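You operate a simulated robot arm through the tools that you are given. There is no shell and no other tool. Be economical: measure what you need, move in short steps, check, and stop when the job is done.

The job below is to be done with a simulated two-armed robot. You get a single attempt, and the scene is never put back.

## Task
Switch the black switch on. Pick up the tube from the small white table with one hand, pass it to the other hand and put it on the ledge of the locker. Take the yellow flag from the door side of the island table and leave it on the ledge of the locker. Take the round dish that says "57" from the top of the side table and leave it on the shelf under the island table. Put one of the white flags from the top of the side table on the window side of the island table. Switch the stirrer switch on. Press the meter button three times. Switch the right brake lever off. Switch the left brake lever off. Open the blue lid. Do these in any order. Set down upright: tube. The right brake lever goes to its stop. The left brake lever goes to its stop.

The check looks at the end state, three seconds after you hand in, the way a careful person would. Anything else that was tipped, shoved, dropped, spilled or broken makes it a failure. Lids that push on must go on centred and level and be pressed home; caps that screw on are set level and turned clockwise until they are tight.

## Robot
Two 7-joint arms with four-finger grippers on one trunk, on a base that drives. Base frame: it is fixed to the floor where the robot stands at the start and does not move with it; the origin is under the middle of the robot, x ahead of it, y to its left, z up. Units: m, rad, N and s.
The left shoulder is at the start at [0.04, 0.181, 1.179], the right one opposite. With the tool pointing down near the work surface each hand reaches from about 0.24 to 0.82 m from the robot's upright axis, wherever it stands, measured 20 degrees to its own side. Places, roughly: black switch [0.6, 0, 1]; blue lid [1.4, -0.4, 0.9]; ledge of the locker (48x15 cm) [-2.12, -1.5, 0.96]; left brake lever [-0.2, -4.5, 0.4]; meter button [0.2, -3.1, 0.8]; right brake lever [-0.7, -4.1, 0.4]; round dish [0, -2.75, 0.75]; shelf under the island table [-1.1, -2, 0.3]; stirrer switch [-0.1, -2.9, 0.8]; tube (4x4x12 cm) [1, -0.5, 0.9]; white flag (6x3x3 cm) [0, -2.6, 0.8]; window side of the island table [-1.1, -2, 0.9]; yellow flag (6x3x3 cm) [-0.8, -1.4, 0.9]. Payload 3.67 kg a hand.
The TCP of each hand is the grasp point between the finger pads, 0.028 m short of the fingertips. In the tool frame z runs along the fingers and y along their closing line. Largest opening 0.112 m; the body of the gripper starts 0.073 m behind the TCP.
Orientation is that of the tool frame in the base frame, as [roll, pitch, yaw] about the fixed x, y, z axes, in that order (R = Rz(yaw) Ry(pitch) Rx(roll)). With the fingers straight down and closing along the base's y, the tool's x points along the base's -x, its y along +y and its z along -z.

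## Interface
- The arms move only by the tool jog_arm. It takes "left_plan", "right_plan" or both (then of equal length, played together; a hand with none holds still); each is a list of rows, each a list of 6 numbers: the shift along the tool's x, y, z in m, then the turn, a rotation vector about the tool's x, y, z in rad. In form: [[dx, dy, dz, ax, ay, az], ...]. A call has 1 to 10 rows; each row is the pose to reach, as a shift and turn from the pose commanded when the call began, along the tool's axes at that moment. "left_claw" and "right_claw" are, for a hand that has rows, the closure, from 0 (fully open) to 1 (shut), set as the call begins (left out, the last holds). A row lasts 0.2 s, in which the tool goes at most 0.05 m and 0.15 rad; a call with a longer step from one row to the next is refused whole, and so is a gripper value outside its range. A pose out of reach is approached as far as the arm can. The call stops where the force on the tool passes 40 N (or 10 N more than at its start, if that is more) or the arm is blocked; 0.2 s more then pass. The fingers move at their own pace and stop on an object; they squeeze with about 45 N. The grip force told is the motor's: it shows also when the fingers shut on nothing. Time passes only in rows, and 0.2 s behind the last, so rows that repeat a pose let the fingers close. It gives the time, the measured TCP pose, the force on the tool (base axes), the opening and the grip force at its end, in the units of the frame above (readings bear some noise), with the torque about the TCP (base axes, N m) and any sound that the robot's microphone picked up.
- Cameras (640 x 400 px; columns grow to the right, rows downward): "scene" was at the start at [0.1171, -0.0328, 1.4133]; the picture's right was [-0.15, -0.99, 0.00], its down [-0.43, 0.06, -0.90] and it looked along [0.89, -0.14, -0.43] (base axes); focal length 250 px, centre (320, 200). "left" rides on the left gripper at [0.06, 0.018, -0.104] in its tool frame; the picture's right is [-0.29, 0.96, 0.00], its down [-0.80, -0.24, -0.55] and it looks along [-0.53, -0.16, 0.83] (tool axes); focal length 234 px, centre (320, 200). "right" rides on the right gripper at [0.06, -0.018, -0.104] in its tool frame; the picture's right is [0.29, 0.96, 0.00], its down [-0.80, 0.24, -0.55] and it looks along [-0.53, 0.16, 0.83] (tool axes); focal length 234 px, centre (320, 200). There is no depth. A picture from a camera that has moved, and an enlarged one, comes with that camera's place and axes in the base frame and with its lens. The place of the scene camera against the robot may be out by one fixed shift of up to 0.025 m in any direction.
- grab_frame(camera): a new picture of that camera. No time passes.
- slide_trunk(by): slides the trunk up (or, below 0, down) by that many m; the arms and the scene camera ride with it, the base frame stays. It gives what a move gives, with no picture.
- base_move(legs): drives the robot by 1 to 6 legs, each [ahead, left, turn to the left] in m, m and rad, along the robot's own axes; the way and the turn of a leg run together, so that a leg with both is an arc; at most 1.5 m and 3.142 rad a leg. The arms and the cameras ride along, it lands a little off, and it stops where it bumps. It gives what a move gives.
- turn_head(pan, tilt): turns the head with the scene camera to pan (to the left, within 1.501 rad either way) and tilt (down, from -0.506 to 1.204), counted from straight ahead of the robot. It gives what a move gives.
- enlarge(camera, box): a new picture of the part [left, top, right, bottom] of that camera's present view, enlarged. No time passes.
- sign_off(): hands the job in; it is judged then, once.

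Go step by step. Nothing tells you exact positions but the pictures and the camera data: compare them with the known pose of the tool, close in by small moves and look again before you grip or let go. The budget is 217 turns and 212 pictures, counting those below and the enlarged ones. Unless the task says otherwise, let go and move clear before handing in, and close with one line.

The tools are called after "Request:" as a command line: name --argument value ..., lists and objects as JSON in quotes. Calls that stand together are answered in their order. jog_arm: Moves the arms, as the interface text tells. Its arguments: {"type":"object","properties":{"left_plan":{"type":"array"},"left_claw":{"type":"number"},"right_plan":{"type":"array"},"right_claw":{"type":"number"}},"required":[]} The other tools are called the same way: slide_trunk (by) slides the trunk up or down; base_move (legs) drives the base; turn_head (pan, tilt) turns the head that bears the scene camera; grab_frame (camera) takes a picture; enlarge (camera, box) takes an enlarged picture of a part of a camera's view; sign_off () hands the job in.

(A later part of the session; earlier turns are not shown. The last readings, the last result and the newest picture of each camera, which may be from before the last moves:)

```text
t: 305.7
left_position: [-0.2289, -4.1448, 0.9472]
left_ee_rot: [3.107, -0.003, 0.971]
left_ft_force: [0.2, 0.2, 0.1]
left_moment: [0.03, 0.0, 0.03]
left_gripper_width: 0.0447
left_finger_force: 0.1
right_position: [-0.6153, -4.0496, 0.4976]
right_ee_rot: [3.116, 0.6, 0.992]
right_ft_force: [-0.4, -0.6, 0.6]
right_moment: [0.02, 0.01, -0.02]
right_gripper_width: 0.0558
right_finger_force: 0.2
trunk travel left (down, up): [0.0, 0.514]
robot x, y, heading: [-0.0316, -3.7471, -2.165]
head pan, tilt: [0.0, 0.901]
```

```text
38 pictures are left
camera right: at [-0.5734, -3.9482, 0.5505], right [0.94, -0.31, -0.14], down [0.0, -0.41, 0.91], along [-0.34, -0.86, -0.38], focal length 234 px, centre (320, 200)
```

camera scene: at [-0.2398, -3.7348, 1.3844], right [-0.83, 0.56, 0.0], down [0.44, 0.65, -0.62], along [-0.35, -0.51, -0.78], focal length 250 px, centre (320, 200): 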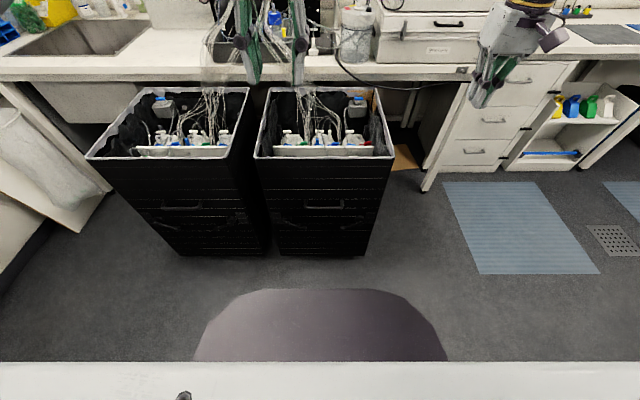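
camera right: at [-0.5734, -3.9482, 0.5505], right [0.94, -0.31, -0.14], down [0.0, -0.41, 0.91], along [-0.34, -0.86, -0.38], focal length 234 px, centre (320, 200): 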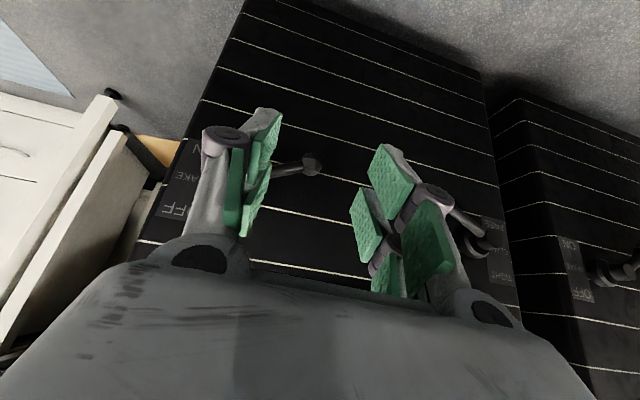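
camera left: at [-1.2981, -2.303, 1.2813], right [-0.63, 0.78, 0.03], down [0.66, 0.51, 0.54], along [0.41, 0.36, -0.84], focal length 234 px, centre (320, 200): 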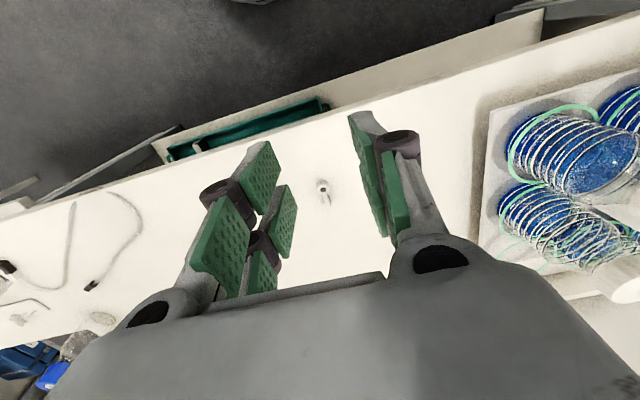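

The knob of the right brake lever is right ahead between the fingers, with its hub to the right. One more step closer for a second ray.

Request:
jog_arm --right_plan '[[-0.005, 0, 0.028, 0, 0, 0], [-0.01, 0, 0.056, 0, 0, 0], [-0.0156, 0, 0.083, 0, 0, 0], [-0.0156, 0, 0.083, 0, 0, 0]]'

Request:
grab_frame --camera "right"

```text
t: 306.7
left_position: [-0.2277, -4.1455, 0.9482]
left_ee_rot: [3.11, -0.003, 0.973]
left_ft_force: [-0.2, 0.2, 0.1]
left_moment: [0.04, 0.0, -0.01]
left_gripper_width: 0.0449
left_finger_force: 0.0
right_position: [-0.6455, -4.0938, 0.4501]
right_ee_rot: [3.114, 0.599, 0.995]
right_ft_force: [-0.6, 0.0, 0.1]
right_moment: [0.01, 0.0, 0.02]
right_gripper_width: 0.0559
right_finger_force: 0.1
right hand out of reach, approached as far as the arm can: row 3, 4
trunk travel left (down, up): [0.0, 0.514]
robot x, y, heading: [-0.0286, -3.7476, -2.165]
head pan, tilt: [0.0, 0.901]
```

```text
37 pictures are left
camera right: at [-0.6036, -3.992, 0.5034], right [0.94, -0.31, -0.14], down [0.0, -0.41, 0.91], along [-0.34, -0.86, -0.38], focal length 234 px, centre (320, 200)
```

right: 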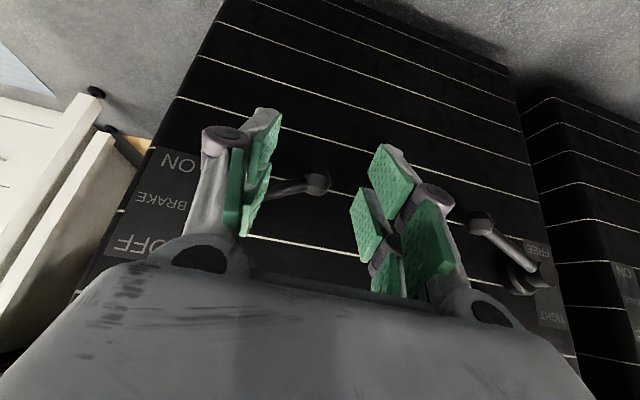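

The knob is at [-0.678, -4.167, 0.408], but the arm is limited at this lateral offset. It reaches lower further to its side, so I'll shift the base left 0.2 m and re-approach.

Request:
jog_arm --right_plan '[[0, 0, -0.04, 0, 0, 0], [0, 0, -0.08, 0, 0, 0]]'

Request:
base_move --legs '[[0, 0.2, 0], [0.06, 0, 0]]'

Request:
jog_arm --right_plan '[[0, -0.05, 0.0, 0, 0, 0], [0, -0.1, 0.0, 0, 0, 0], [0, -0.15, 0, 0, 0, 0], [0.01, -0.18, 0.02, 0, 0, 0], [0.03, -0.187, 0.04, 0, 0, 0], [0.05, -0.187, 0.06, 0, 0, 0]]'

Request:
grab_frame --camera "right"

```text
t: 307.3
left_position: [-0.2271, -4.1453, 0.9485]
left_ee_rot: [3.106, -0.003, 0.973]
left_ft_force: [-0.5, 0.9, 0.4]
left_moment: [0.01, 0.02, 0.0]
left_gripper_width: 0.0449
left_finger_force: 0.0
right_position: [-0.6204, -4.0548, 0.5175]
right_ee_rot: [3.116, 0.601, 0.995]
right_ft_force: [-0.5, 0.2, -0.4]
right_moment: [0.03, 0.0, 0.01]
right_gripper_width: 0.056
right_finger_force: 0.1
trunk travel left (down, up): [0.0, 0.514]
robot x, y, heading: [-0.0276, -3.7473, -2.166]
head pan, tilt: [0.0, 0.901]
```

```text
t: 309.5
left_position: [-0.0974, -4.3093, 0.9463]
left_ee_rot: [3.106, -0.007, 0.974]
left_ft_force: [0.4, -0.3, -0.3]
left_moment: [0.07, -0.06, 0.0]
left_gripper_width: 0.045
left_finger_force: 0.0
right_position: [-0.4886, -4.2182, 0.516]
right_ee_rot: [3.117, 0.599, 0.997]
right_ft_force: [0.0, -0.4, -1.5]
right_moment: [-0.03, -0.01, -0.01]
right_gripper_width: 0.0561
right_finger_force: 0.0
trunk travel left (down, up): [0.0, 0.514]
robot x, y, heading: [0.1029, -3.9118, -2.164]
head pan, tilt: [0.0, 0.901]
```

```text
t: 310.9
left_position: [-0.0946, -4.3068, 0.9486]
left_ee_rot: [3.107, -0.005, 0.974]
left_ft_force: [-0.3, -0.6, 0.2]
left_moment: [-0.03, -0.03, -0.01]
left_gripper_width: 0.0449
left_finger_force: 0.0
right_position: [-0.6436, -4.1136, 0.4354]
right_ee_rot: [3.117, 0.601, 0.997]
right_ft_force: [0.2, 1.3, -0.9]
right_moment: [0.03, -0.04, 0.01]
right_gripper_width: 0.0559
right_finger_force: 0.0
trunk travel left (down, up): [0.0, 0.514]
robot x, y, heading: [0.1041, -3.9137, -2.164]
head pan, tilt: [0.0, 0.901]
```

```text
36 pictures are left
camera right: at [-0.6017, -4.0109, 0.4873], right [0.94, -0.31, -0.14], down [0.0, -0.41, 0.91], along [-0.34, -0.86, -0.38], focal length 234 px, centre (320, 200)
```

right: 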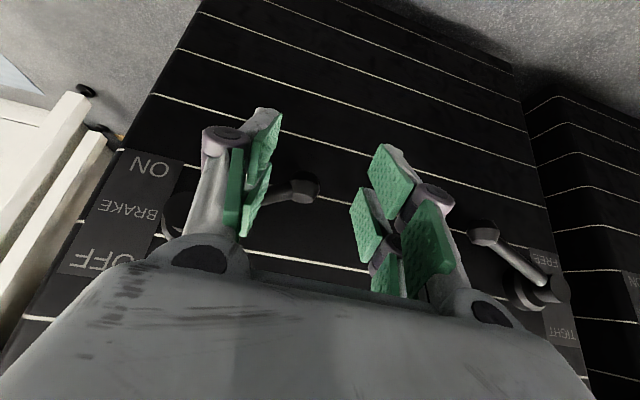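

Lined up with the knob. I'll close the fingers, flatten the hand and go below the knob level.

Request:
jog_arm --right_plan '[[0.009, 0, 0.006, 0, -0.12, 0], [0.018, 0, 0.012, 0, -0.24, 0], [0.027, 0, 0.018, 0, -0.36, 0], [0.036, 0, 0.024, 0, -0.48, 0], [0.0448, 0, 0.03, 0, -0.6, 0], [0.0448, 0, 0.03, 0, -0.6, 0]]' --right_claw 1.0

```text
t: 312.3
left_position: [-0.0953, -4.3079, 0.9483]
left_ee_rot: [3.109, -0.003, 0.974]
left_ft_force: [0.4, -0.4, 0.3]
left_moment: [-0.01, 0.0, 0.01]
left_gripper_width: 0.0452
left_finger_force: 0.0
right_position: [-0.6383, -4.0957, 0.3914]
right_ee_rot: [-3.14, 1.203, 1.021]
right_ft_force: [0.1, -4.5, 0.5]
right_moment: [0.15, -0.03, -0.24]
right_gripper_width: 0.0003
right_finger_force: 35.3
right hand out of reach, approached as far as the arm can: row 1, 2
trunk travel left (down, up): [0.0, 0.514]
robot x, y, heading: [0.1022, -3.9108, -2.163]
head pan, tilt: [0.0, 0.901]
```

Below the knob now. Sliding forward under it and pushing up.

Request:
jog_arm --right_plan '[[0, 0.003, 0.03, 0, 0, 0], [0, 0.003, 0.056, 0, 0, 0], [-0.018, 0.003, 0.056, 0, 0, 0], [-0.033, 0.003, 0.053, 0, 0, 0], [-0.048, 0.003, 0.048, 0, 0, 0], [-0.063, 0.003, 0.042, 0, 0, 0], [-0.078, 0.003, 0.037, 0, 0, 0]]'

Request:
grab_frame --camera "right"

```text
t: 313.9
left_position: [-0.0956, -4.3079, 0.9475]
left_ee_rot: [3.106, -0.004, 0.974]
left_ft_force: [0.2, -0.5, -1.0]
left_moment: [0.01, 0.0, 0.04]
left_gripper_width: 0.0449
left_finger_force: 0.0
right_position: [-0.6639, -4.1519, 0.4445]
right_ee_rot: [3.079, 1.199, 0.955]
right_ft_force: [0.3, 0.5, -0.3]
right_moment: [0.02, 0.02, -0.03]
right_gripper_width: 0.0
right_finger_force: 35.5
trunk travel left (down, up): [0.0, 0.514]
robot x, y, heading: [0.1035, -3.9083, -2.164]
head pan, tilt: [0.0, 0.901]
```

```text
35 pictures are left
camera right: at [-0.6148, -4.0412, 0.4285], right [0.87, -0.42, -0.25], down [0.31, 0.08, 0.95], along [-0.38, -0.9, 0.2], focal length 234 px, centre (320, 200)
```

right: 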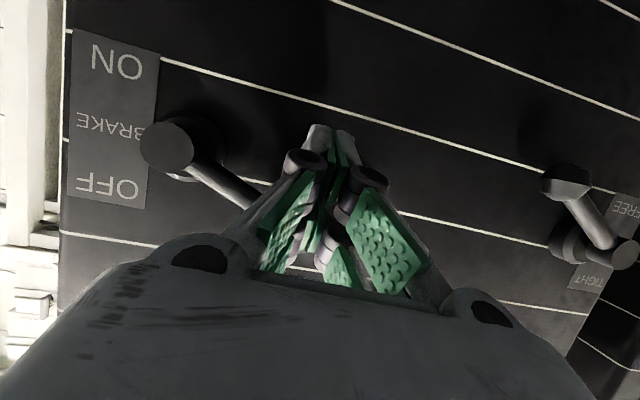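

The lever has swung up past horizontal. Continuing up to its stop.

Request:
jog_arm --right_plan '[[-0.009, 0, -0.002, 0, 0, 0], [-0.018, 0, -0.004, 0, 0, 0], [-0.027, 0, -0.006, 0, 0, 0], [-0.036, 0, -0.008, 0, 0, 0], [-0.045, 0, -0.01, 0, 0, 0]]'

Request:
grab_frame --camera "right"

```text
t: 314.7
left_position: [-0.0946, -4.3081, 0.9493]
left_ee_rot: [3.109, -0.002, 0.976]
left_ft_force: [0.5, 0.2, -0.1]
left_moment: [0.0, 0.04, 0.0]
left_gripper_width: 0.0449
left_finger_force: 0.0
right_position: [-0.6602, -4.1493, 0.4553]
right_ee_rot: [3.079, 1.171, 0.948]
right_ft_force: [2.9, 5.6, -10.1]
right_moment: [0.11, -0.03, -0.16]
right_gripper_width: 0.0
right_finger_force: 35.5
trunk travel left (down, up): [0.0, 0.514]
robot x, y, heading: [0.1044, -3.9084, -2.159]
head pan, tilt: [0.0, 0.901]
stopped in row 3 (right hand): the force on the tool passed its limit at 45 N (the readings are from after the stop); the commanded pose is now the measured one
```

```text
34 pictures are left
camera right: at [-0.6117, -4.038, 0.4407], right [0.87, -0.42, -0.24], down [0.29, 0.05, 0.96], along [-0.39, -0.91, 0.17], focal length 234 px, centre (320, 200)
```

right: 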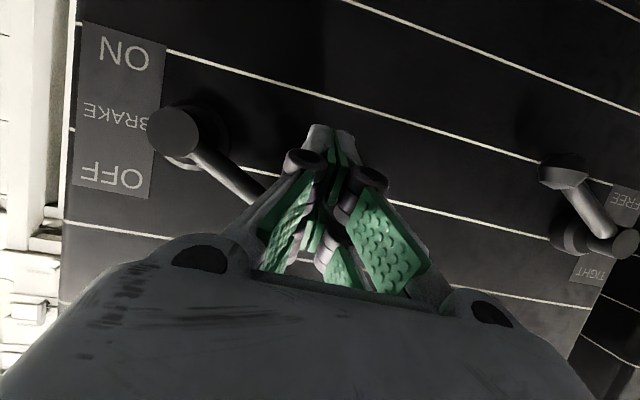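

The right brake lever is up against its stop. Withdrawing the right hand, shifting right, and bringing the left hand toward the left lever.

Request:
jog_arm --right_plan '[[0.012, 0, 0, 0, 0, 0], [0.012, 0, -0.04, 0, 0, 0], [0.012, 0, -0.08, 0, 0, 0], [0.012, 0, -0.12, 0, 0.1, 0], [-0.01, 0, -0.15, 0, 0.2, 0], [-0.04, 0, -0.17, 0, 0.35, 0], [-0.08, 0, -0.18, 0, 0.5, 0]]'

Request:
base_move --legs '[[0, -0.4, 0]]'

Request:
jog_arm --left_plan '[[0, 0.033, 0.028, 0, 0, 0], [0, 0.067, 0.056, 0, 0, 0], [0, 0.1, 0.083, 0, 0, 0], [0, 0.133, 0.111, 0, 0, 0], [0, 0.167, 0.139, 0, 0, 0], [0, 0.2, 0.167, 0, 0, 0], [0, 0.233, 0.194, 0, 0, 0], [0, 0.267, 0.222, 0, 0, 0], [0, 0.3, 0.25, 0, 0, 0]]'

Request:
jog_arm --left_plan '[[-0.02, 0.02, 0.03, 0, -0.1, 0], [-0.04, 0.04, 0.06, 0, -0.2, 0], [-0.06, 0.06, 0.09, 0, -0.3, 0], [-0.08, 0.08, 0.12, 0, -0.4, 0], [-0.09, 0.1, 0.15, 0, -0.5, 0], [-0.1, 0.12, 0.19, 0, -0.6, 0]]'

Request:
grab_frame --camera "left"

```text
t: 316.3
left_position: [-0.0953, -4.3087, 0.9476]
left_ee_rot: [3.108, -0.004, 0.974]
left_ft_force: [-0.9, 0.0, -0.3]
left_moment: [0.05, -0.02, -0.01]
left_gripper_width: 0.0447
left_finger_force: 0.0
right_position: [-0.5898, -4.0351, 0.6003]
right_ee_rot: [3.112, 0.675, 0.993]
right_ft_force: [0.1, -0.4, 0.3]
right_moment: [0.02, 0.02, 0.0]
right_gripper_width: 0.0
right_finger_force: 35.8
trunk travel left (down, up): [0.0, 0.514]
robot x, y, heading: [0.1029, -3.9061, -2.161]
head pan, tilt: [0.0, 0.901]
```

```text
t: 318.8
left_position: [-0.4269, -4.0831, 0.9481]
left_ee_rot: [3.105, -0.003, 0.972]
left_ft_force: [-0.2, 1.0, 0.0]
left_moment: [-0.02, -0.01, 0.01]
left_gripper_width: 0.0448
left_finger_force: 0.1
right_position: [-0.9206, -3.8083, 0.6001]
right_ee_rot: [3.11, 0.678, 0.985]
right_ft_force: [-0.2, 2.0, 0.4]
right_moment: [-0.02, -0.05, 0.03]
right_gripper_width: 0.0
right_finger_force: 36.3
trunk travel left (down, up): [0.0, 0.514]
robot x, y, heading: [-0.222, -3.688, -2.165]
head pan, tilt: [0.0, 0.901]
```

```text
t: 320.8
left_position: [-0.1705, -4.2584, 0.7077]
left_ee_rot: [3.106, -0.002, 0.968]
left_ft_force: [0.3, 0.5, -0.4]
left_moment: [-0.03, 0.01, 0.0]
left_gripper_width: 0.0447
left_finger_force: 0.1
right_position: [-0.922, -3.809, 0.6004]
right_ee_rot: [3.11, 0.678, 0.985]
right_ft_force: [-0.2, -0.3, -0.4]
right_moment: [0.03, -0.03, 0.0]
right_gripper_width: 0.0002
right_finger_force: 35.6
trunk travel left (down, up): [0.0, 0.514]
robot x, y, heading: [-0.2249, -3.6835, -2.167]
head pan, tilt: [0.0, 0.901]
```

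```text
t: 322.2
left_position: [-0.1216, -4.4106, 0.5229]
left_ee_rot: [3.1, 0.598, 0.946]
left_ft_force: [-0.4, -0.1, -0.7]
left_moment: [0.01, -0.02, -0.02]
left_gripper_width: 0.0448
left_finger_force: 0.0
right_position: [-0.9208, -3.809, 0.5991]
right_ee_rot: [3.11, 0.676, 0.984]
right_ft_force: [-0.4, 0.2, 0.6]
right_moment: [0.01, -0.01, 0.0]
right_gripper_width: 0.0
right_finger_force: 35.6
trunk travel left (down, up): [0.0, 0.514]
robot x, y, heading: [-0.2279, -3.691, -2.165]
head pan, tilt: [0.0, 0.901]
```

```text
33 pictures are left
camera left: at [-0.0487, -4.3299, 0.5752], right [0.65, -0.73, 0.2], down [-0.42, -0.13, 0.9], along [-0.63, -0.67, -0.39], focal length 234 px, centre (320, 200)
```

left: 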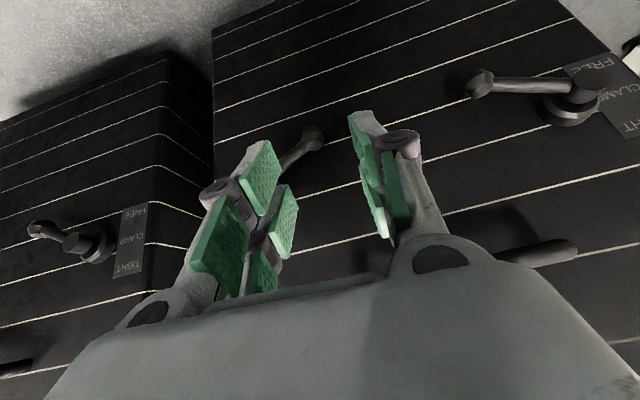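

The left lever's knob is at about [-0.189, -4.494, 0.408]. Same manoeuvre: close, flatten and drop below the knob.

Request:
jog_arm --left_plan '[[0.011, -0.001, 0.024, 0, -0.12, 0], [0.022, -0.003, 0.049, 0, -0.24, 0], [0.033, -0.004, 0.073, 0, -0.36, 0], [0.044, -0.005, 0.097, 0, -0.48, 0], [0.055, -0.0066, 0.1216, 0, -0.6, 0], [0.055, -0.0066, 0.1216, 0, -0.6, 0]]' --left_claw 1.0

Request:
grab_frame --camera "left"

```text
t: 323.6
left_position: [-0.1369, -4.4288, 0.3911]
left_ee_rot: [3.045, 1.198, 0.881]
left_ft_force: [0.2, -1.6, 2.1]
left_moment: [0.12, -0.02, -0.05]
left_gripper_width: 0.0
left_finger_force: 35.9
right_position: [-0.9214, -3.8091, 0.6004]
right_ee_rot: [3.11, 0.677, 0.984]
right_ft_force: [0.0, -0.4, 0.2]
right_moment: [-0.04, -0.03, -0.01]
right_gripper_width: 0.0001
right_finger_force: 35.8
trunk travel left (down, up): [0.0, 0.514]
robot x, y, heading: [-0.226, -3.6885, -2.171]
head pan, tilt: [0.0, 0.901]
```

```text
32 pictures are left
camera left: at [-0.0544, -4.3403, 0.374], right [0.72, -0.62, 0.3], down [-0.1, 0.34, 0.93], along [-0.68, -0.71, 0.19], focal length 234 px, centre (320, 200)
```

left: 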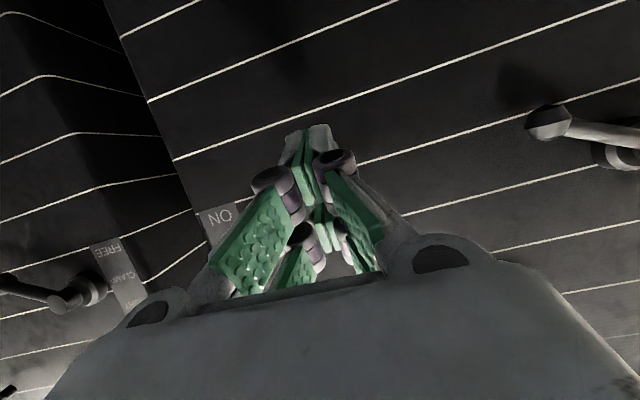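

In position, with the knob about 8 cm ahead and just above the finger line. Same push.

Request:
jog_arm --left_plan '[[0, 0, 0.03, 0, 0, 0], [0, 0, 0.056, 0, 0, 0], [-0.018, 0, 0.056, 0, 0, 0], [-0.033, 0, 0.053, 0, 0, 0], [-0.048, 0, 0.048, 0, 0, 0], [-0.063, 0, 0.042, 0, 0, 0], [-0.078, 0, 0.037, 0, 0, 0]]'

Request:
grab_frame --camera "left"

```text
t: 325.2
left_position: [-0.1764, -4.4794, 0.4499]
left_ee_rot: [3.047, 1.196, 0.883]
left_ft_force: [0.3, -0.8, 0.4]
left_moment: [-0.05, -0.02, 0.01]
left_gripper_width: 0.0
left_finger_force: 35.5
right_position: [-0.9213, -3.8079, 0.6]
right_ee_rot: [3.111, 0.679, 0.985]
right_ft_force: [0.5, 0.2, -0.5]
right_moment: [0.03, -0.03, -0.02]
right_gripper_width: 0.0002
right_finger_force: 35.6
trunk travel left (down, up): [0.0, 0.514]
robot x, y, heading: [-0.2209, -3.6839, -2.165]
head pan, tilt: [0.0, 0.901]
```

```text
31 pictures are left
camera left: at [-0.0933, -4.3908, 0.4329], right [0.72, -0.62, 0.3], down [-0.1, 0.34, 0.94], along [-0.68, -0.7, 0.19], focal length 234 px, centre (320, 200)
```

left: 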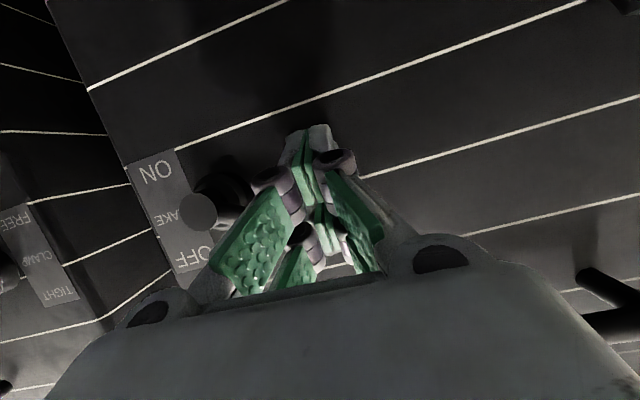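

Request:
jog_arm --left_plan '[[-0.009, 0, -0.002, 0, 0, 0], [-0.018, 0, -0.004, 0, 0, 0], [-0.027, 0, -0.006, 0, 0, 0], [-0.036, 0, -0.008, 0, 0, 0], [-0.045, 0, -0.01, 0, 0, 0]]'

Request:
grab_frame --camera "left"

```text
t: 325.9
left_position: [-0.1728, -4.4755, 0.4544]
left_ee_rot: [3.057, 1.165, 0.896]
left_ft_force: [5.7, 2.3, -8.8]
left_moment: [0.13, -0.08, -0.03]
left_gripper_width: 0.0001
left_finger_force: 35.6
right_position: [-0.9216, -3.8084, 0.6003]
right_ee_rot: [3.111, 0.678, 0.984]
right_ft_force: [-0.3, 0.3, 0.2]
right_moment: [-0.03, 0.01, 0.01]
right_gripper_width: 0.0
right_finger_force: 35.5
trunk travel left (down, up): [0.0, 0.514]
robot x, y, heading: [-0.2241, -3.6889, -2.168]
head pan, tilt: [0.0, 0.901]
stopped in row 3 (left hand): the force on the tool passed its limit at 45 N (the readings are from after the stop); the commanded pose is now the measured one
```

```text
30 pictures are left
camera left: at [-0.0918, -4.3866, 0.441], right [0.72, -0.63, 0.3], down [-0.11, 0.31, 0.94], along [-0.68, -0.71, 0.15], focal length 234 px, centre (320, 200)
```

left: 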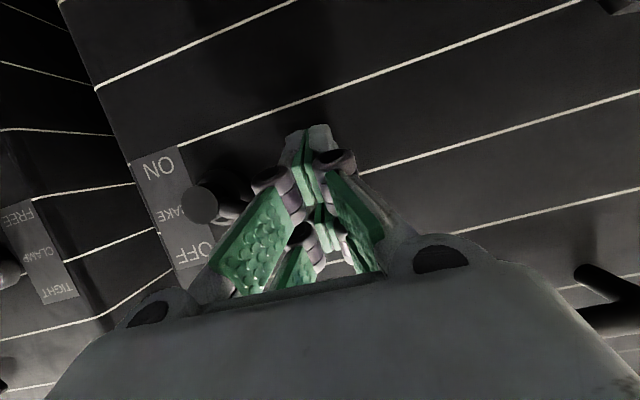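

Same stop height as the right one. Withdrawing the left hand and verifying both levers from the head.

Request:
jog_arm --left_plan '[[0.012, 0, 0, 0, 0, 0], [0.012, 0, -0.04, 0, 0, 0], [0.012, 0, -0.08, 0, 0, 0], [0.012, 0, -0.12, 0, 0.1, 0], [-0.01, 0, -0.15, 0, 0.2, 0], [-0.04, 0, -0.17, 0, 0.35, 0], [-0.08, 0, -0.18, 0, 0.5, 0]]'

Request:
base_move --legs '[[-0.15, 0, 0]]'

Request:
turn_head --pan 0.2 --tilt 0.7

Request:
grab_frame --camera "scene"

```text
t: 327.5
left_position: [-0.1049, -4.3622, 0.603]
left_ee_rot: [3.1, 0.67, 0.945]
left_ft_force: [0.1, 0.1, -0.1]
left_moment: [0.0, 0.03, -0.01]
left_gripper_width: 0.0
left_finger_force: 35.7
right_position: [-0.9215, -3.8099, 0.5997]
right_ee_rot: [3.11, 0.678, 0.984]
right_ft_force: [0.4, 0.1, 0.4]
right_moment: [0.0, 0.01, -0.01]
right_gripper_width: 0.0
right_finger_force: 36.1
trunk travel left (down, up): [0.0, 0.514]
robot x, y, heading: [-0.2267, -3.6865, -2.158]
head pan, tilt: [0.0, 0.901]
```

```text
t: 328.9
left_position: [-0.0215, -4.2379, 0.6025]
left_ee_rot: [3.1, 0.674, 0.946]
left_ft_force: [-0.5, 0.9, -0.3]
left_moment: [-0.02, 0.01, -0.02]
left_gripper_width: 0.0
left_finger_force: 35.9
right_position: [-0.8377, -3.6837, 0.601]
right_ee_rot: [3.113, 0.679, 0.984]
right_ft_force: [0.8, -0.4, 0.5]
right_moment: [0.02, -0.01, 0.0]
right_gripper_width: 0.0001
right_finger_force: 35.9
trunk travel left (down, up): [0.0, 0.514]
robot x, y, heading: [-0.141, -3.5626, -2.167]
head pan, tilt: [0.0, 0.901]
```

```text
t: 329.7
left_position: [-0.0202, -4.2396, 0.603]
left_ee_rot: [3.099, 0.674, 0.946]
left_ft_force: [0.1, -0.1, -0.7]
left_moment: [0.01, -0.02, 0.0]
left_gripper_width: 0.0002
left_finger_force: 35.3
right_position: [-0.8375, -3.686, 0.5998]
right_ee_rot: [3.113, 0.679, 0.985]
right_ft_force: [-0.3, -0.5, 0.1]
right_moment: [0.0, 0.0, 0.02]
right_gripper_width: 0.0
right_finger_force: 35.4
trunk travel left (down, up): [0.0, 0.514]
robot x, y, heading: [-0.1444, -3.5659, -2.167]
head pan, tilt: [0.201, 0.7]
```

```text
29 pictures are left
camera scene: at [-0.1798, -3.6767, 1.0919], right [-0.92, 0.39, 0.0], down [0.25, 0.59, -0.76], along [-0.3, -0.71, -0.64], focal length 250 px, centre (320, 200)
```

scene: 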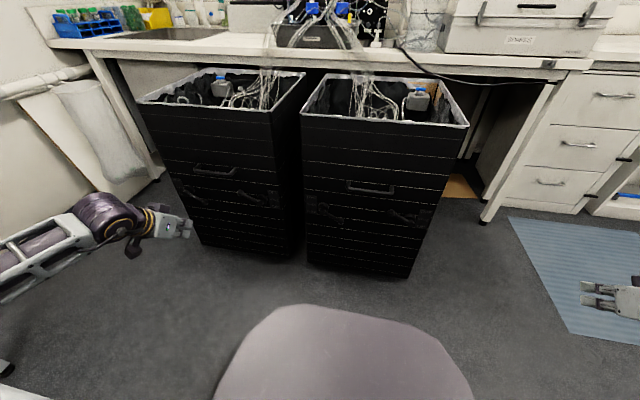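

Request:
enlarge --camera "scene" --box '[160, 150, 460, 250]'

```text
2.13 times, centred on (310, 200) of scene
camera zoom: at [-0.1798, -3.6767, 1.0919], right [-0.92, 0.39, 0.0], down [0.25, 0.59, -0.76], along [-0.3, -0.71, -0.64], focal length 533 px, centre (341, 200)
```

zoom: 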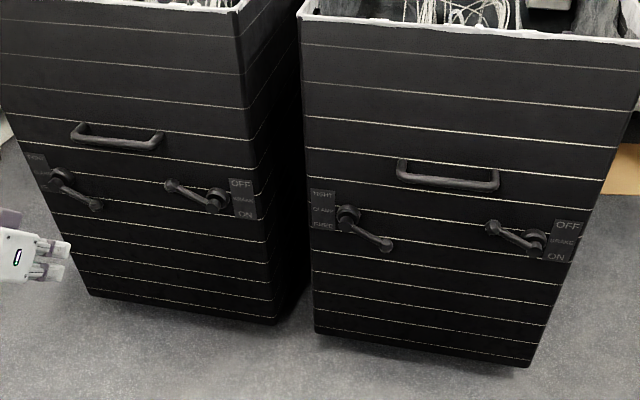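

Both brake levers now point up to OFF. Next I'll try to recover the dish: raise up, turn to face along the aisle (-e) and drive so the dish is off my right side.

Request:
slide_trunk --by 0.5

Request:
base_move --legs '[[0, 0, -1.565], [1.3, 0, 0], [0.45, 0, 0]]'

Request:
turn_head --pan -1.4 --tilt 0.9

Request:
grab_frame --camera "scene"

```text
refused: 0.5 is not a number from -0.4 to 0.4
```

```text
t: 332.5
left_position: [-0.5784, -4.0974, 0.6018]
left_ee_rot: [3.104, 0.671, 0.083]
left_ft_force: [0.4, -0.3, -0.2]
left_moment: [0.05, 0.01, -0.01]
left_gripper_width: 0.0
left_finger_force: 35.7
right_position: [-0.6928, -3.1199, 0.6098]
right_ee_rot: [3.121, 0.691, 0.134]
right_ft_force: [-0.6, -0.8, 0.5]
right_moment: [0.02, 0.01, -0.01]
right_gripper_width: 0.0
right_finger_force: 35.6
trunk travel left (down, up): [0.0, 0.514]
robot x, y, heading: [-0.1427, -3.5648, -3.032]
head pan, tilt: [0.201, 0.7]
stopped in leg 1: the robot was blocked; the commanded pose is now the measured one
```

```text
t: 334.2
left_position: [-0.5793, -4.0967, 0.5993]
left_ee_rot: [3.107, 0.671, 0.082]
left_ft_force: [0.6, 0.0, -0.1]
left_moment: [0.02, 0.01, 0.0]
left_gripper_width: 0.0
left_finger_force: 35.9
right_position: [-0.6931, -3.1189, 0.6071]
right_ee_rot: [3.12, 0.69, 0.132]
right_ft_force: [-0.1, 0.1, -0.5]
right_moment: [-0.03, 0.03, -0.03]
right_gripper_width: 0.0
right_finger_force: 36.5
trunk travel left (down, up): [0.0, 0.514]
robot x, y, heading: [-0.1418, -3.5637, -3.035]
head pan, tilt: [-1.4, 0.901]
```

```text
27 pictures are left
camera scene: at [-0.1799, -3.5172, 1.0759], right [0.96, 0.28, 0.0], down [0.22, -0.75, -0.62], along [-0.17, 0.6, -0.78], focal length 250 px, centre (320, 200)
```

scene: 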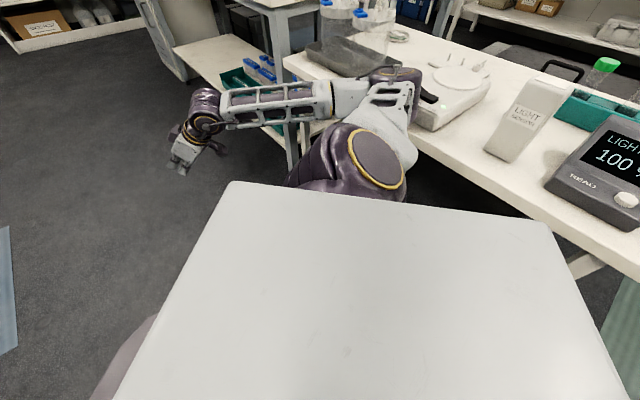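

The trunk raise was refused and my right arm has bumped against the side table. I'll turn back, raise the trunk, and check the table.

Request:
base_move --legs '[[0, 0, 0.35]]'

Request:
slide_trunk --by 0.4

Request:
turn_head --pan -1.5 --tilt 0.6

Request:
grab_frame --camera "scene"

```text
t: 335.8
left_position: [-0.373, -4.2111, 0.6033]
left_ee_rot: [3.1, 0.672, 0.426]
left_ft_force: [0.4, 0.3, -0.7]
left_moment: [0.01, -0.03, -0.03]
left_gripper_width: 0.0
left_finger_force: 36.2
right_position: [-0.8099, -3.3293, 0.6071]
right_ee_rot: [3.118, 0.693, 0.477]
right_ft_force: [-0.9, -0.1, 0.5]
right_moment: [-0.03, 0.0, -0.01]
right_gripper_width: 0.0
right_finger_force: 36.0
trunk travel left (down, up): [0.0, 0.514]
robot x, y, heading: [-0.1445, -3.5661, -2.683]
head pan, tilt: [-1.4, 0.901]
```

```text
t: 339.6
left_position: [-0.3728, -4.2123, 1.0011]
left_ee_rot: [3.099, 0.674, 0.425]
left_ft_force: [-0.6, 0.3, -0.4]
left_moment: [0.02, -0.03, 0.01]
left_gripper_width: 0.0
left_finger_force: 35.2
right_position: [-0.8096, -3.3309, 1.0065]
right_ee_rot: [3.115, 0.693, 0.476]
right_ft_force: [0.4, 0.1, 0.4]
right_moment: [-0.03, 0.01, -0.01]
right_gripper_width: 0.0
right_finger_force: 35.6
trunk travel left (down, up): [-0.4, 0.114]
robot x, y, heading: [-0.1412, -3.5622, -2.685]
head pan, tilt: [-1.4, 0.901]
```

```text
t: 340.4
left_position: [-0.3724, -4.2109, 1.0008]
left_ee_rot: [3.101, 0.675, 0.426]
left_ft_force: [0.9, -0.4, 0.0]
left_moment: [-0.01, 0.01, 0.01]
left_gripper_width: 0.0
left_finger_force: 35.9
right_position: [-0.8117, -3.3304, 1.0057]
right_ee_rot: [3.115, 0.693, 0.477]
right_ft_force: [-0.2, -0.3, -0.2]
right_moment: [0.02, -0.02, -0.01]
right_gripper_width: 0.0002
right_finger_force: 35.2
trunk travel left (down, up): [-0.4, 0.114]
robot x, y, heading: [-0.142, -3.5652, -2.689]
head pan, tilt: [-1.499, 0.6]
```

```text
26 pictures are left
camera scene: at [-0.1987, -3.5163, 1.4991], right [0.86, 0.5, 0.0], down [0.28, -0.49, -0.82], along [-0.41, 0.71, -0.57], focal length 250 px, centre (320, 200)
```

scene: 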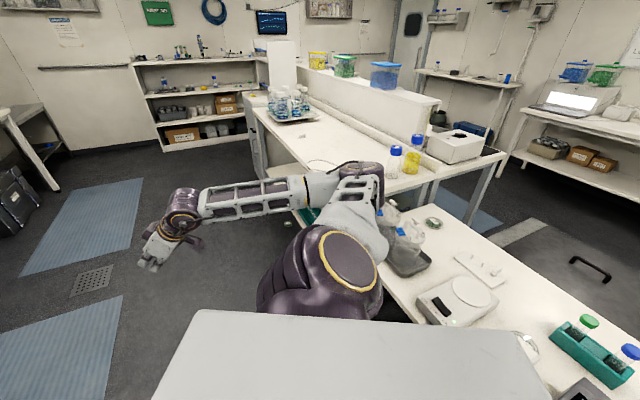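

Request:
enlarge --camera "scene" --box '[340, 180, 540, 340]'

```text
2.50 times, centred on (440, 260) of scene
camera zoom: at [-0.1987, -3.5163, 1.4991], right [0.86, 0.5, 0.0], down [0.28, -0.49, -0.82], along [-0.41, 0.71, -0.57], focal length 624 px, centre (20, 50)
```

zoom: 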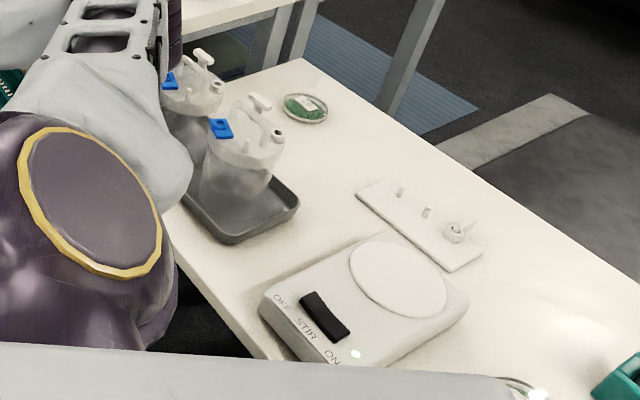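

Everything on the table is upright and in place. Raising the last bit, sliding away along the aisle first, then turning.

Request:
slide_trunk --by 0.11

Request:
base_move --legs '[[0.65, -1.126, 0], [0, 0, -1.046]]'

Request:
turn_head --pan -0.9 --tilt 0.9

Request:
grab_frame --camera "scene"

```text
t: 341.8
left_position: [-0.3727, -4.2112, 1.1117]
left_ee_rot: [3.101, 0.676, 0.426]
left_ft_force: [-0.3, 0.2, -0.6]
left_moment: [0.0, 0.0, 0.0]
left_gripper_width: 0.0
left_finger_force: 36.4
right_position: [-0.8097, -3.3302, 1.1169]
right_ee_rot: [3.115, 0.693, 0.477]
right_ft_force: [0.5, -0.5, 0.8]
right_moment: [0.0, -0.01, 0.02]
right_gripper_width: 0.0
right_finger_force: 35.5
trunk travel left (down, up): [-0.51, 0.004]
robot x, y, heading: [-0.1428, -3.5659, -2.687]
head pan, tilt: [-1.499, 0.6]
```

```text
t: 351.2
left_position: [-1.8865, -2.9672, 1.1114]
left_ee_rot: [3.1, 0.673, -0.623]
left_ft_force: [0.3, -1.4, -0.4]
left_moment: [0.01, 0.01, -0.03]
left_gripper_width: 0.0001
left_finger_force: 35.7
right_position: [-1.3404, -2.1483, 1.1161]
right_ee_rot: [3.116, 0.694, -0.571]
right_ft_force: [0.2, 0.1, 1.0]
right_moment: [0.01, 0.01, 0.04]
right_gripper_width: 0.0
right_finger_force: 35.3
trunk travel left (down, up): [-0.51, 0.004]
robot x, y, heading: [-1.211, -2.8434, 2.545]
head pan, tilt: [-1.499, 0.6]
```

```text
t: 352.2
left_position: [-1.8867, -2.9675, 1.112]
left_ee_rot: [3.101, 0.674, -0.623]
left_ft_force: [0.4, -0.1, 0.1]
left_moment: [0.03, -0.02, -0.03]
left_gripper_width: 0.0
left_finger_force: 35.7
right_position: [-1.3403, -2.148, 1.1166]
right_ee_rot: [3.115, 0.693, -0.573]
right_ft_force: [-0.2, 0.4, -0.1]
right_moment: [0.0, -0.02, 0.0]
right_gripper_width: 0.0001
right_finger_force: 35.5
trunk travel left (down, up): [-0.51, 0.004]
robot x, y, heading: [-1.2136, -2.8433, 2.543]
head pan, tilt: [-0.901, 0.901]
```

```text
24 pictures are left
camera scene: at [-1.2271, -2.7773, 1.5844], right [1.0, 0.07, 0.0], down [0.06, -0.78, -0.62], along [-0.05, 0.62, -0.78], focal length 250 px, centre (320, 200)
```

scene: 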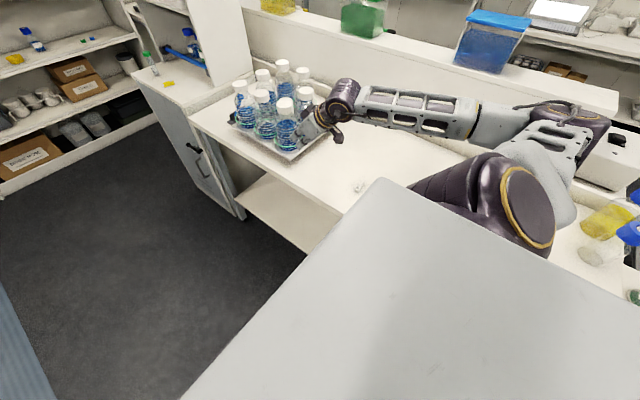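

Everything is still standing; the flags and tube are visible on the ledge and table. I'll slide away from the island and re-pose the right hand to point down and toward my right side.

Request:
base_move --legs '[[0, 0.22, 0]]'

Request:
jog_arm --right_plan '[[0.01, 0, 0, 0, 0.115, 0], [0.02, 0, 0, 0, 0.23, 0], [0.03, 0, 0, 0, 0.345, 0], [0.04, 0, 0, 0, 0.46, 0], [0.05, 0, 0, 0, 0.575, 0], [0.06, 0, 0, 0, 0.693, 0]]' --right_claw 0.2

Request:
jog_arm --right_plan '[[0.02, 0, 0, 0, 0, 0.14], [0.04, 0, 0, 0, 0, 0.28], [0.06, 0, 0, 0, 0, 0.42], [0.08, 0, 0, 0, 0, 0.56], [0.1, 0, 0, 0, 0, 0.7], [0.12, 0, 0, 0, 0, 0.84], [0.14, 0, 0, 0, 0, 0.98], [0.16, 0, 0, 0, 0, 1.12], [0.18, 0, 0, 0, 0, 1.26], [0.2, 0, 0, 0, 0, 1.4]]'

```text
t: 353.9
left_position: [-2.0083, -3.1488, 1.1117]
left_ee_rot: [3.097, 0.674, -0.622]
left_ft_force: [0.0, 0.8, -0.1]
left_moment: [-0.04, 0.03, -0.03]
left_gripper_width: 0.0001
left_finger_force: 35.3
right_position: [-1.4639, -2.3304, 1.1154]
right_ee_rot: [3.113, 0.691, -0.574]
right_ft_force: [1.0, 0.0, -0.1]
right_moment: [0.01, -0.01, 0.01]
right_gripper_width: 0.0
right_finger_force: 35.8
trunk travel left (down, up): [-0.51, 0.004]
robot x, y, heading: [-1.3316, -3.0268, 2.549]
head pan, tilt: [-0.901, 0.901]
```

```text
t: 355.3
left_position: [-2.011, -3.15, 1.1119]
left_ee_rot: [3.101, 0.674, -0.621]
left_ft_force: [-0.3, 0.4, -0.4]
left_moment: [0.03, 0.04, 0.04]
left_gripper_width: 0.0
left_finger_force: 35.8
right_position: [-1.4259, -2.3565, 1.0778]
right_ee_rot: [3.123, -0.003, -0.556]
right_ft_force: [-0.6, -0.7, -0.4]
right_moment: [0.03, -0.01, 0.01]
right_gripper_width: 0.0896
right_finger_force: 0.0
trunk travel left (down, up): [-0.51, 0.004]
robot x, y, heading: [-1.3334, -3.0279, 2.546]
head pan, tilt: [-0.901, 0.901]
```

```text
t: 357.5
left_position: [-2.0097, -3.1513, 1.1125]
left_ee_rot: [3.098, 0.676, -0.621]
left_ft_force: [-0.2, -0.9, 0.4]
left_moment: [0.01, 0.0, -0.02]
left_gripper_width: 0.0
left_finger_force: 36.1
right_position: [-1.2538, -2.464, 1.079]
right_ee_rot: [3.137, -0.019, -1.958]
right_ft_force: [0.5, -0.2, 0.8]
right_moment: [-0.01, 0.02, 0.0]
right_gripper_width: 0.0898
right_finger_force: 0.1
trunk travel left (down, up): [-0.51, 0.004]
robot x, y, heading: [-1.3337, -3.0268, 2.544]
head pan, tilt: [-0.901, 0.901]
```

The wrist turned fine. Driving to bring the dish beside me, then lowering the trunk fully.

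Request:
base_move --legs '[[0.36, 0, 0]]'

Request:
slide_trunk --by -0.4

Request:
slide_trunk --by -0.11

Request:
jog_arm --right_plan '[[0, 0, 0.03, 0, -0.05, 0.1], [0, 0, 0.06, 0, -0.1, 0.2], [0, 0, 0.1, 0, -0.15, 0.2], [0, 0, 0.14, 0, -0.2, 0.2], [0, 0, 0.18, 0, -0.25, 0.2], [0, 0, 0.22, 0, -0.3, 0.2]]'

Request:
grab_frame --camera "right"

```text
t: 359.9
left_position: [-2.3081, -2.9493, 1.1122]
left_ee_rot: [3.099, 0.675, -0.622]
left_ft_force: [0.0, 0.4, -0.2]
left_moment: [-0.01, -0.02, 0.01]
left_gripper_width: 0.0001
left_finger_force: 35.9
right_position: [-1.5552, -2.2607, 1.0779]
right_ee_rot: [3.138, -0.019, -1.954]
right_ft_force: [-0.2, 0.6, 0.2]
right_moment: [0.0, -0.01, -0.02]
right_gripper_width: 0.0898
right_finger_force: 0.0
trunk travel left (down, up): [-0.51, 0.004]
robot x, y, heading: [-1.6314, -2.825, 2.547]
head pan, tilt: [-0.901, 0.901]
```

```text
t: 363.7
left_position: [-2.3088, -2.951, 0.712]
left_ee_rot: [3.099, 0.673, -0.623]
left_ft_force: [-0.5, 0.2, -1.1]
left_moment: [0.02, -0.01, 0.01]
left_gripper_width: 0.0001
left_finger_force: 35.5
right_position: [-1.5547, -2.2609, 0.6782]
right_ee_rot: [3.138, -0.02, -1.957]
right_ft_force: [-0.1, 0.4, -0.3]
right_moment: [0.0, -0.02, -0.01]
right_gripper_width: 0.0897
right_finger_force: 0.1
trunk travel left (down, up): [-0.11, 0.404]
robot x, y, heading: [-1.6352, -2.8261, 2.551]
head pan, tilt: [-0.901, 0.901]
```

```text
t: 365.1
left_position: [-2.3096, -2.95, 0.6039]
left_ee_rot: [3.102, 0.672, -0.622]
left_ft_force: [0.3, -0.1, -0.5]
left_moment: [0.02, -0.04, -0.01]
left_gripper_width: 0.0001
left_finger_force: 36.1
right_position: [-1.5553, -2.2599, 0.5696]
right_ee_rot: [3.138, -0.019, -1.956]
right_ft_force: [0.5, 0.5, 0.0]
right_moment: [0.0, -0.03, 0.04]
right_gripper_width: 0.0898
right_finger_force: 0.1
trunk travel left (down, up): [0.0, 0.514]
robot x, y, heading: [-1.6352, -2.8299, 2.549]
head pan, tilt: [-0.901, 0.901]
```

```text
t: 366.5
left_position: [-2.3086, -2.9489, 0.6033]
left_ee_rot: [3.099, 0.675, -0.62]
left_ft_force: [0.2, 0.2, 0.1]
left_moment: [0.02, -0.01, -0.01]
left_gripper_width: 0.0
left_finger_force: 35.9
right_position: [-1.5562, -2.2632, 0.3499]
right_ee_rot: [3.112, 0.279, -2.161]
right_ft_force: [0.2, -0.5, 0.5]
right_moment: [-0.02, -0.01, 0.02]
right_gripper_width: 0.0893
right_finger_force: 0.0
trunk travel left (down, up): [0.0, 0.514]
robot x, y, heading: [-1.6342, -2.8279, 2.547]
head pan, tilt: [-0.901, 0.901]
```

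```text
23 pictures are left
camera right: at [-1.5873, -2.3466, 0.4339], right [-0.95, 0.3, -0.05], down [0.15, 0.63, 0.76], along [0.26, 0.72, -0.65], focal length 234 px, centre (320, 200)
```

right: 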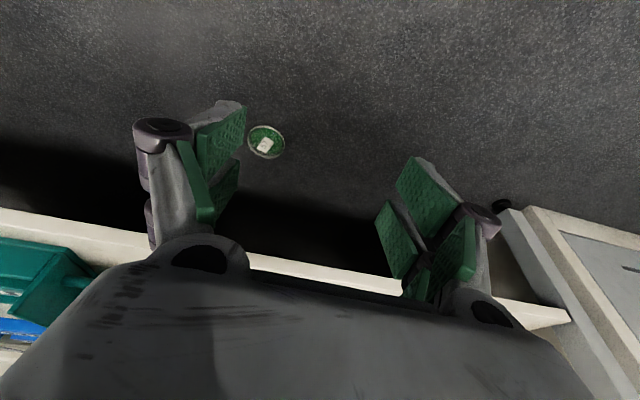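

The dish is visible on the floor at [-1.361, -2.093] and the low pose works. Lowering the hand near the floor while aligning sideways.

Request:
jog_arm --right_plan '[[0.012, -0.011, 0.043, 0, 0, 0], [0.025, -0.022, 0.086, 0, 0, 0], [0.037, -0.034, 0.13, 0, 0, 0], [0.05, -0.045, 0.173, 0, 0, 0], [0.062, -0.056, 0.216, 0, 0, 0], [0.0745, -0.067, 0.2595, 0, 0, 0]]'

```text
t: 367.9
left_position: [-2.3093, -2.9495, 0.6031]
left_ee_rot: [3.1, 0.674, -0.62]
left_ft_force: [-0.1, 0.4, 1.1]
left_moment: [-0.01, -0.01, 0.03]
left_gripper_width: 0.0
left_finger_force: 35.3
right_position: [-1.5061, -2.2953, 0.0762]
right_ee_rot: [3.113, 0.279, -2.161]
right_ft_force: [0.8, 0.2, 0.3]
right_moment: [0.02, -0.01, 0.01]
right_gripper_width: 0.0894
right_finger_force: 0.1
trunk travel left (down, up): [0.0, 0.514]
robot x, y, heading: [-1.6321, -2.8269, 2.55]
head pan, tilt: [-0.901, 0.901]
```

Request:
base_move --legs '[[0, -0.18, 0]]'

Request:
grab_frame --camera "right"

```text
t: 369.5
left_position: [-2.2072, -2.7991, 0.6039]
left_ee_rot: [3.099, 0.673, -0.621]
left_ft_force: [0.8, 0.8, 0.2]
left_moment: [0.0, 0.0, 0.01]
left_gripper_width: 0.0
left_finger_force: 35.8
right_position: [-1.4054, -2.1464, 0.0764]
right_ee_rot: [3.113, 0.277, -2.16]
right_ft_force: [0.8, -0.3, -0.5]
right_moment: [0.0, 0.0, 0.0]
right_gripper_width: 0.0895
right_finger_force: 0.0
trunk travel left (down, up): [0.0, 0.514]
robot x, y, heading: [-1.5307, -2.6753, 2.553]
head pan, tilt: [-0.901, 0.901]
```

```text
22 pictures are left
camera right: at [-1.4365, -2.2301, 0.1613], right [-0.95, 0.3, -0.05], down [0.16, 0.63, 0.76], along [0.26, 0.71, -0.65], focal length 234 px, centre (320, 200)
```

right: 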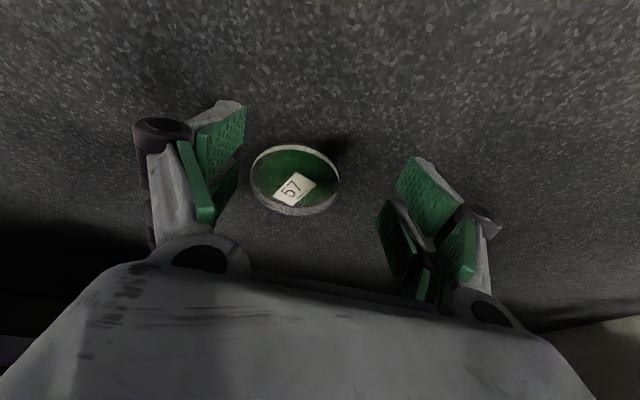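

The dish is nearly centred. Opening a bit more, moving over it, and lowering to the floor gently.

Request:
jog_arm --right_plan '[[-0.028, -0.004, 0.008, 0, 0, 0], [-0.0558, -0.0085, 0.0159, 0, 0, 0], [-0.0503, -0.0085, 0.0351, 0, 0, 0], [-0.049, -0.0085, 0.04, 0, 0, 0], [-0.0476, -0.0085, 0.0447, 0, 0, 0], [-0.0468, -0.0085, 0.0475, 0, 0, 0], [-0.046, -0.0085, 0.0505, 0, 0, 0]]' --right_claw 0.08

Request:
grab_frame --camera "right"

```text
t: 371.1
left_position: [-2.2066, -2.8002, 0.6029]
left_ee_rot: [3.099, 0.673, -0.621]
left_ft_force: [-0.2, -0.9, -0.9]
left_moment: [0.04, 0.02, -0.02]
left_gripper_width: 0.0
left_finger_force: 35.9
right_position: [-1.3675, -2.1024, 0.04]
right_ee_rot: [3.113, 0.28, -2.161]
right_ft_force: [-0.4, -0.2, -1.1]
right_moment: [0.0, -0.02, 0.01]
right_gripper_width: 0.103
right_finger_force: 0.0
trunk travel left (down, up): [0.0, 0.514]
robot x, y, heading: [-1.5371, -2.6764, 2.548]
head pan, tilt: [-0.901, 0.901]
```

```text
21 pictures are left
camera right: at [-1.3984, -2.1856, 0.1257], right [-0.95, 0.3, -0.05], down [0.15, 0.63, 0.76], along [0.26, 0.72, -0.65], focal length 234 px, centre (320, 200)
```

right: 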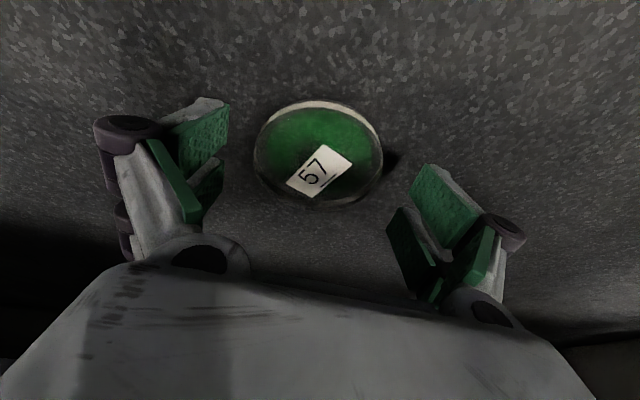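

Dead centre. Lowering 6 mm more and closing.

Request:
jog_arm --right_plan '[[0.0008, 0, 0.003, 0, 0, 0], [0.0016, 0, 0.006, 0, 0, 0]]'

Request:
jog_arm --right_plan '[[0, 0, 0, 0, 0, 0], [0, 0, 0, 0, 0, 0], [0, 0, 0, 0, 0, 0]]' --right_claw 1.0

Request:
grab_frame --camera "right"

```text
t: 371.7
left_position: [-2.2071, -2.8005, 0.603]
left_ee_rot: [3.1, 0.674, -0.622]
left_ft_force: [-0.2, -0.6, 0.0]
left_moment: [0.0, 0.02, 0.0]
left_gripper_width: 0.0002
left_finger_force: 35.8
right_position: [-1.3687, -2.1031, 0.034]
right_ee_rot: [3.111, 0.277, -2.161]
right_ft_force: [0.2, -0.2, -0.6]
right_moment: [0.0, 0.0, 0.02]
right_gripper_width: 0.1032
right_finger_force: 0.1
trunk travel left (down, up): [0.0, 0.514]
robot x, y, heading: [-1.5332, -2.6735, 2.554]
head pan, tilt: [-0.901, 0.901]
```

```text
t: 372.5
left_position: [-2.2071, -2.7994, 0.6039]
left_ee_rot: [3.099, 0.675, -0.62]
left_ft_force: [0.3, 0.5, -0.3]
left_moment: [0.01, 0.01, 0.02]
left_gripper_width: 0.0
left_finger_force: 35.6
right_position: [-1.3685, -2.1031, 0.0356]
right_ee_rot: [3.112, 0.28, -2.163]
right_ft_force: [0.6, -1.9, 4.1]
right_moment: [0.13, 0.09, 0.04]
right_gripper_width: 0.0753
right_finger_force: 44.8
trunk travel left (down, up): [0.0, 0.514]
robot x, y, heading: [-1.5341, -2.6762, 2.551]
head pan, tilt: [-0.901, 0.901]
```

```text
20 pictures are left
camera right: at [-1.3987, -2.1855, 0.1193], right [-0.95, 0.3, -0.05], down [0.15, 0.63, 0.76], along [0.26, 0.72, -0.65], focal length 234 px, centre (320, 200)
```

right: 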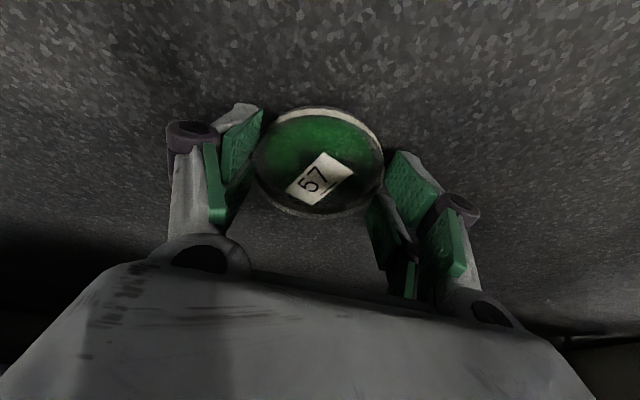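

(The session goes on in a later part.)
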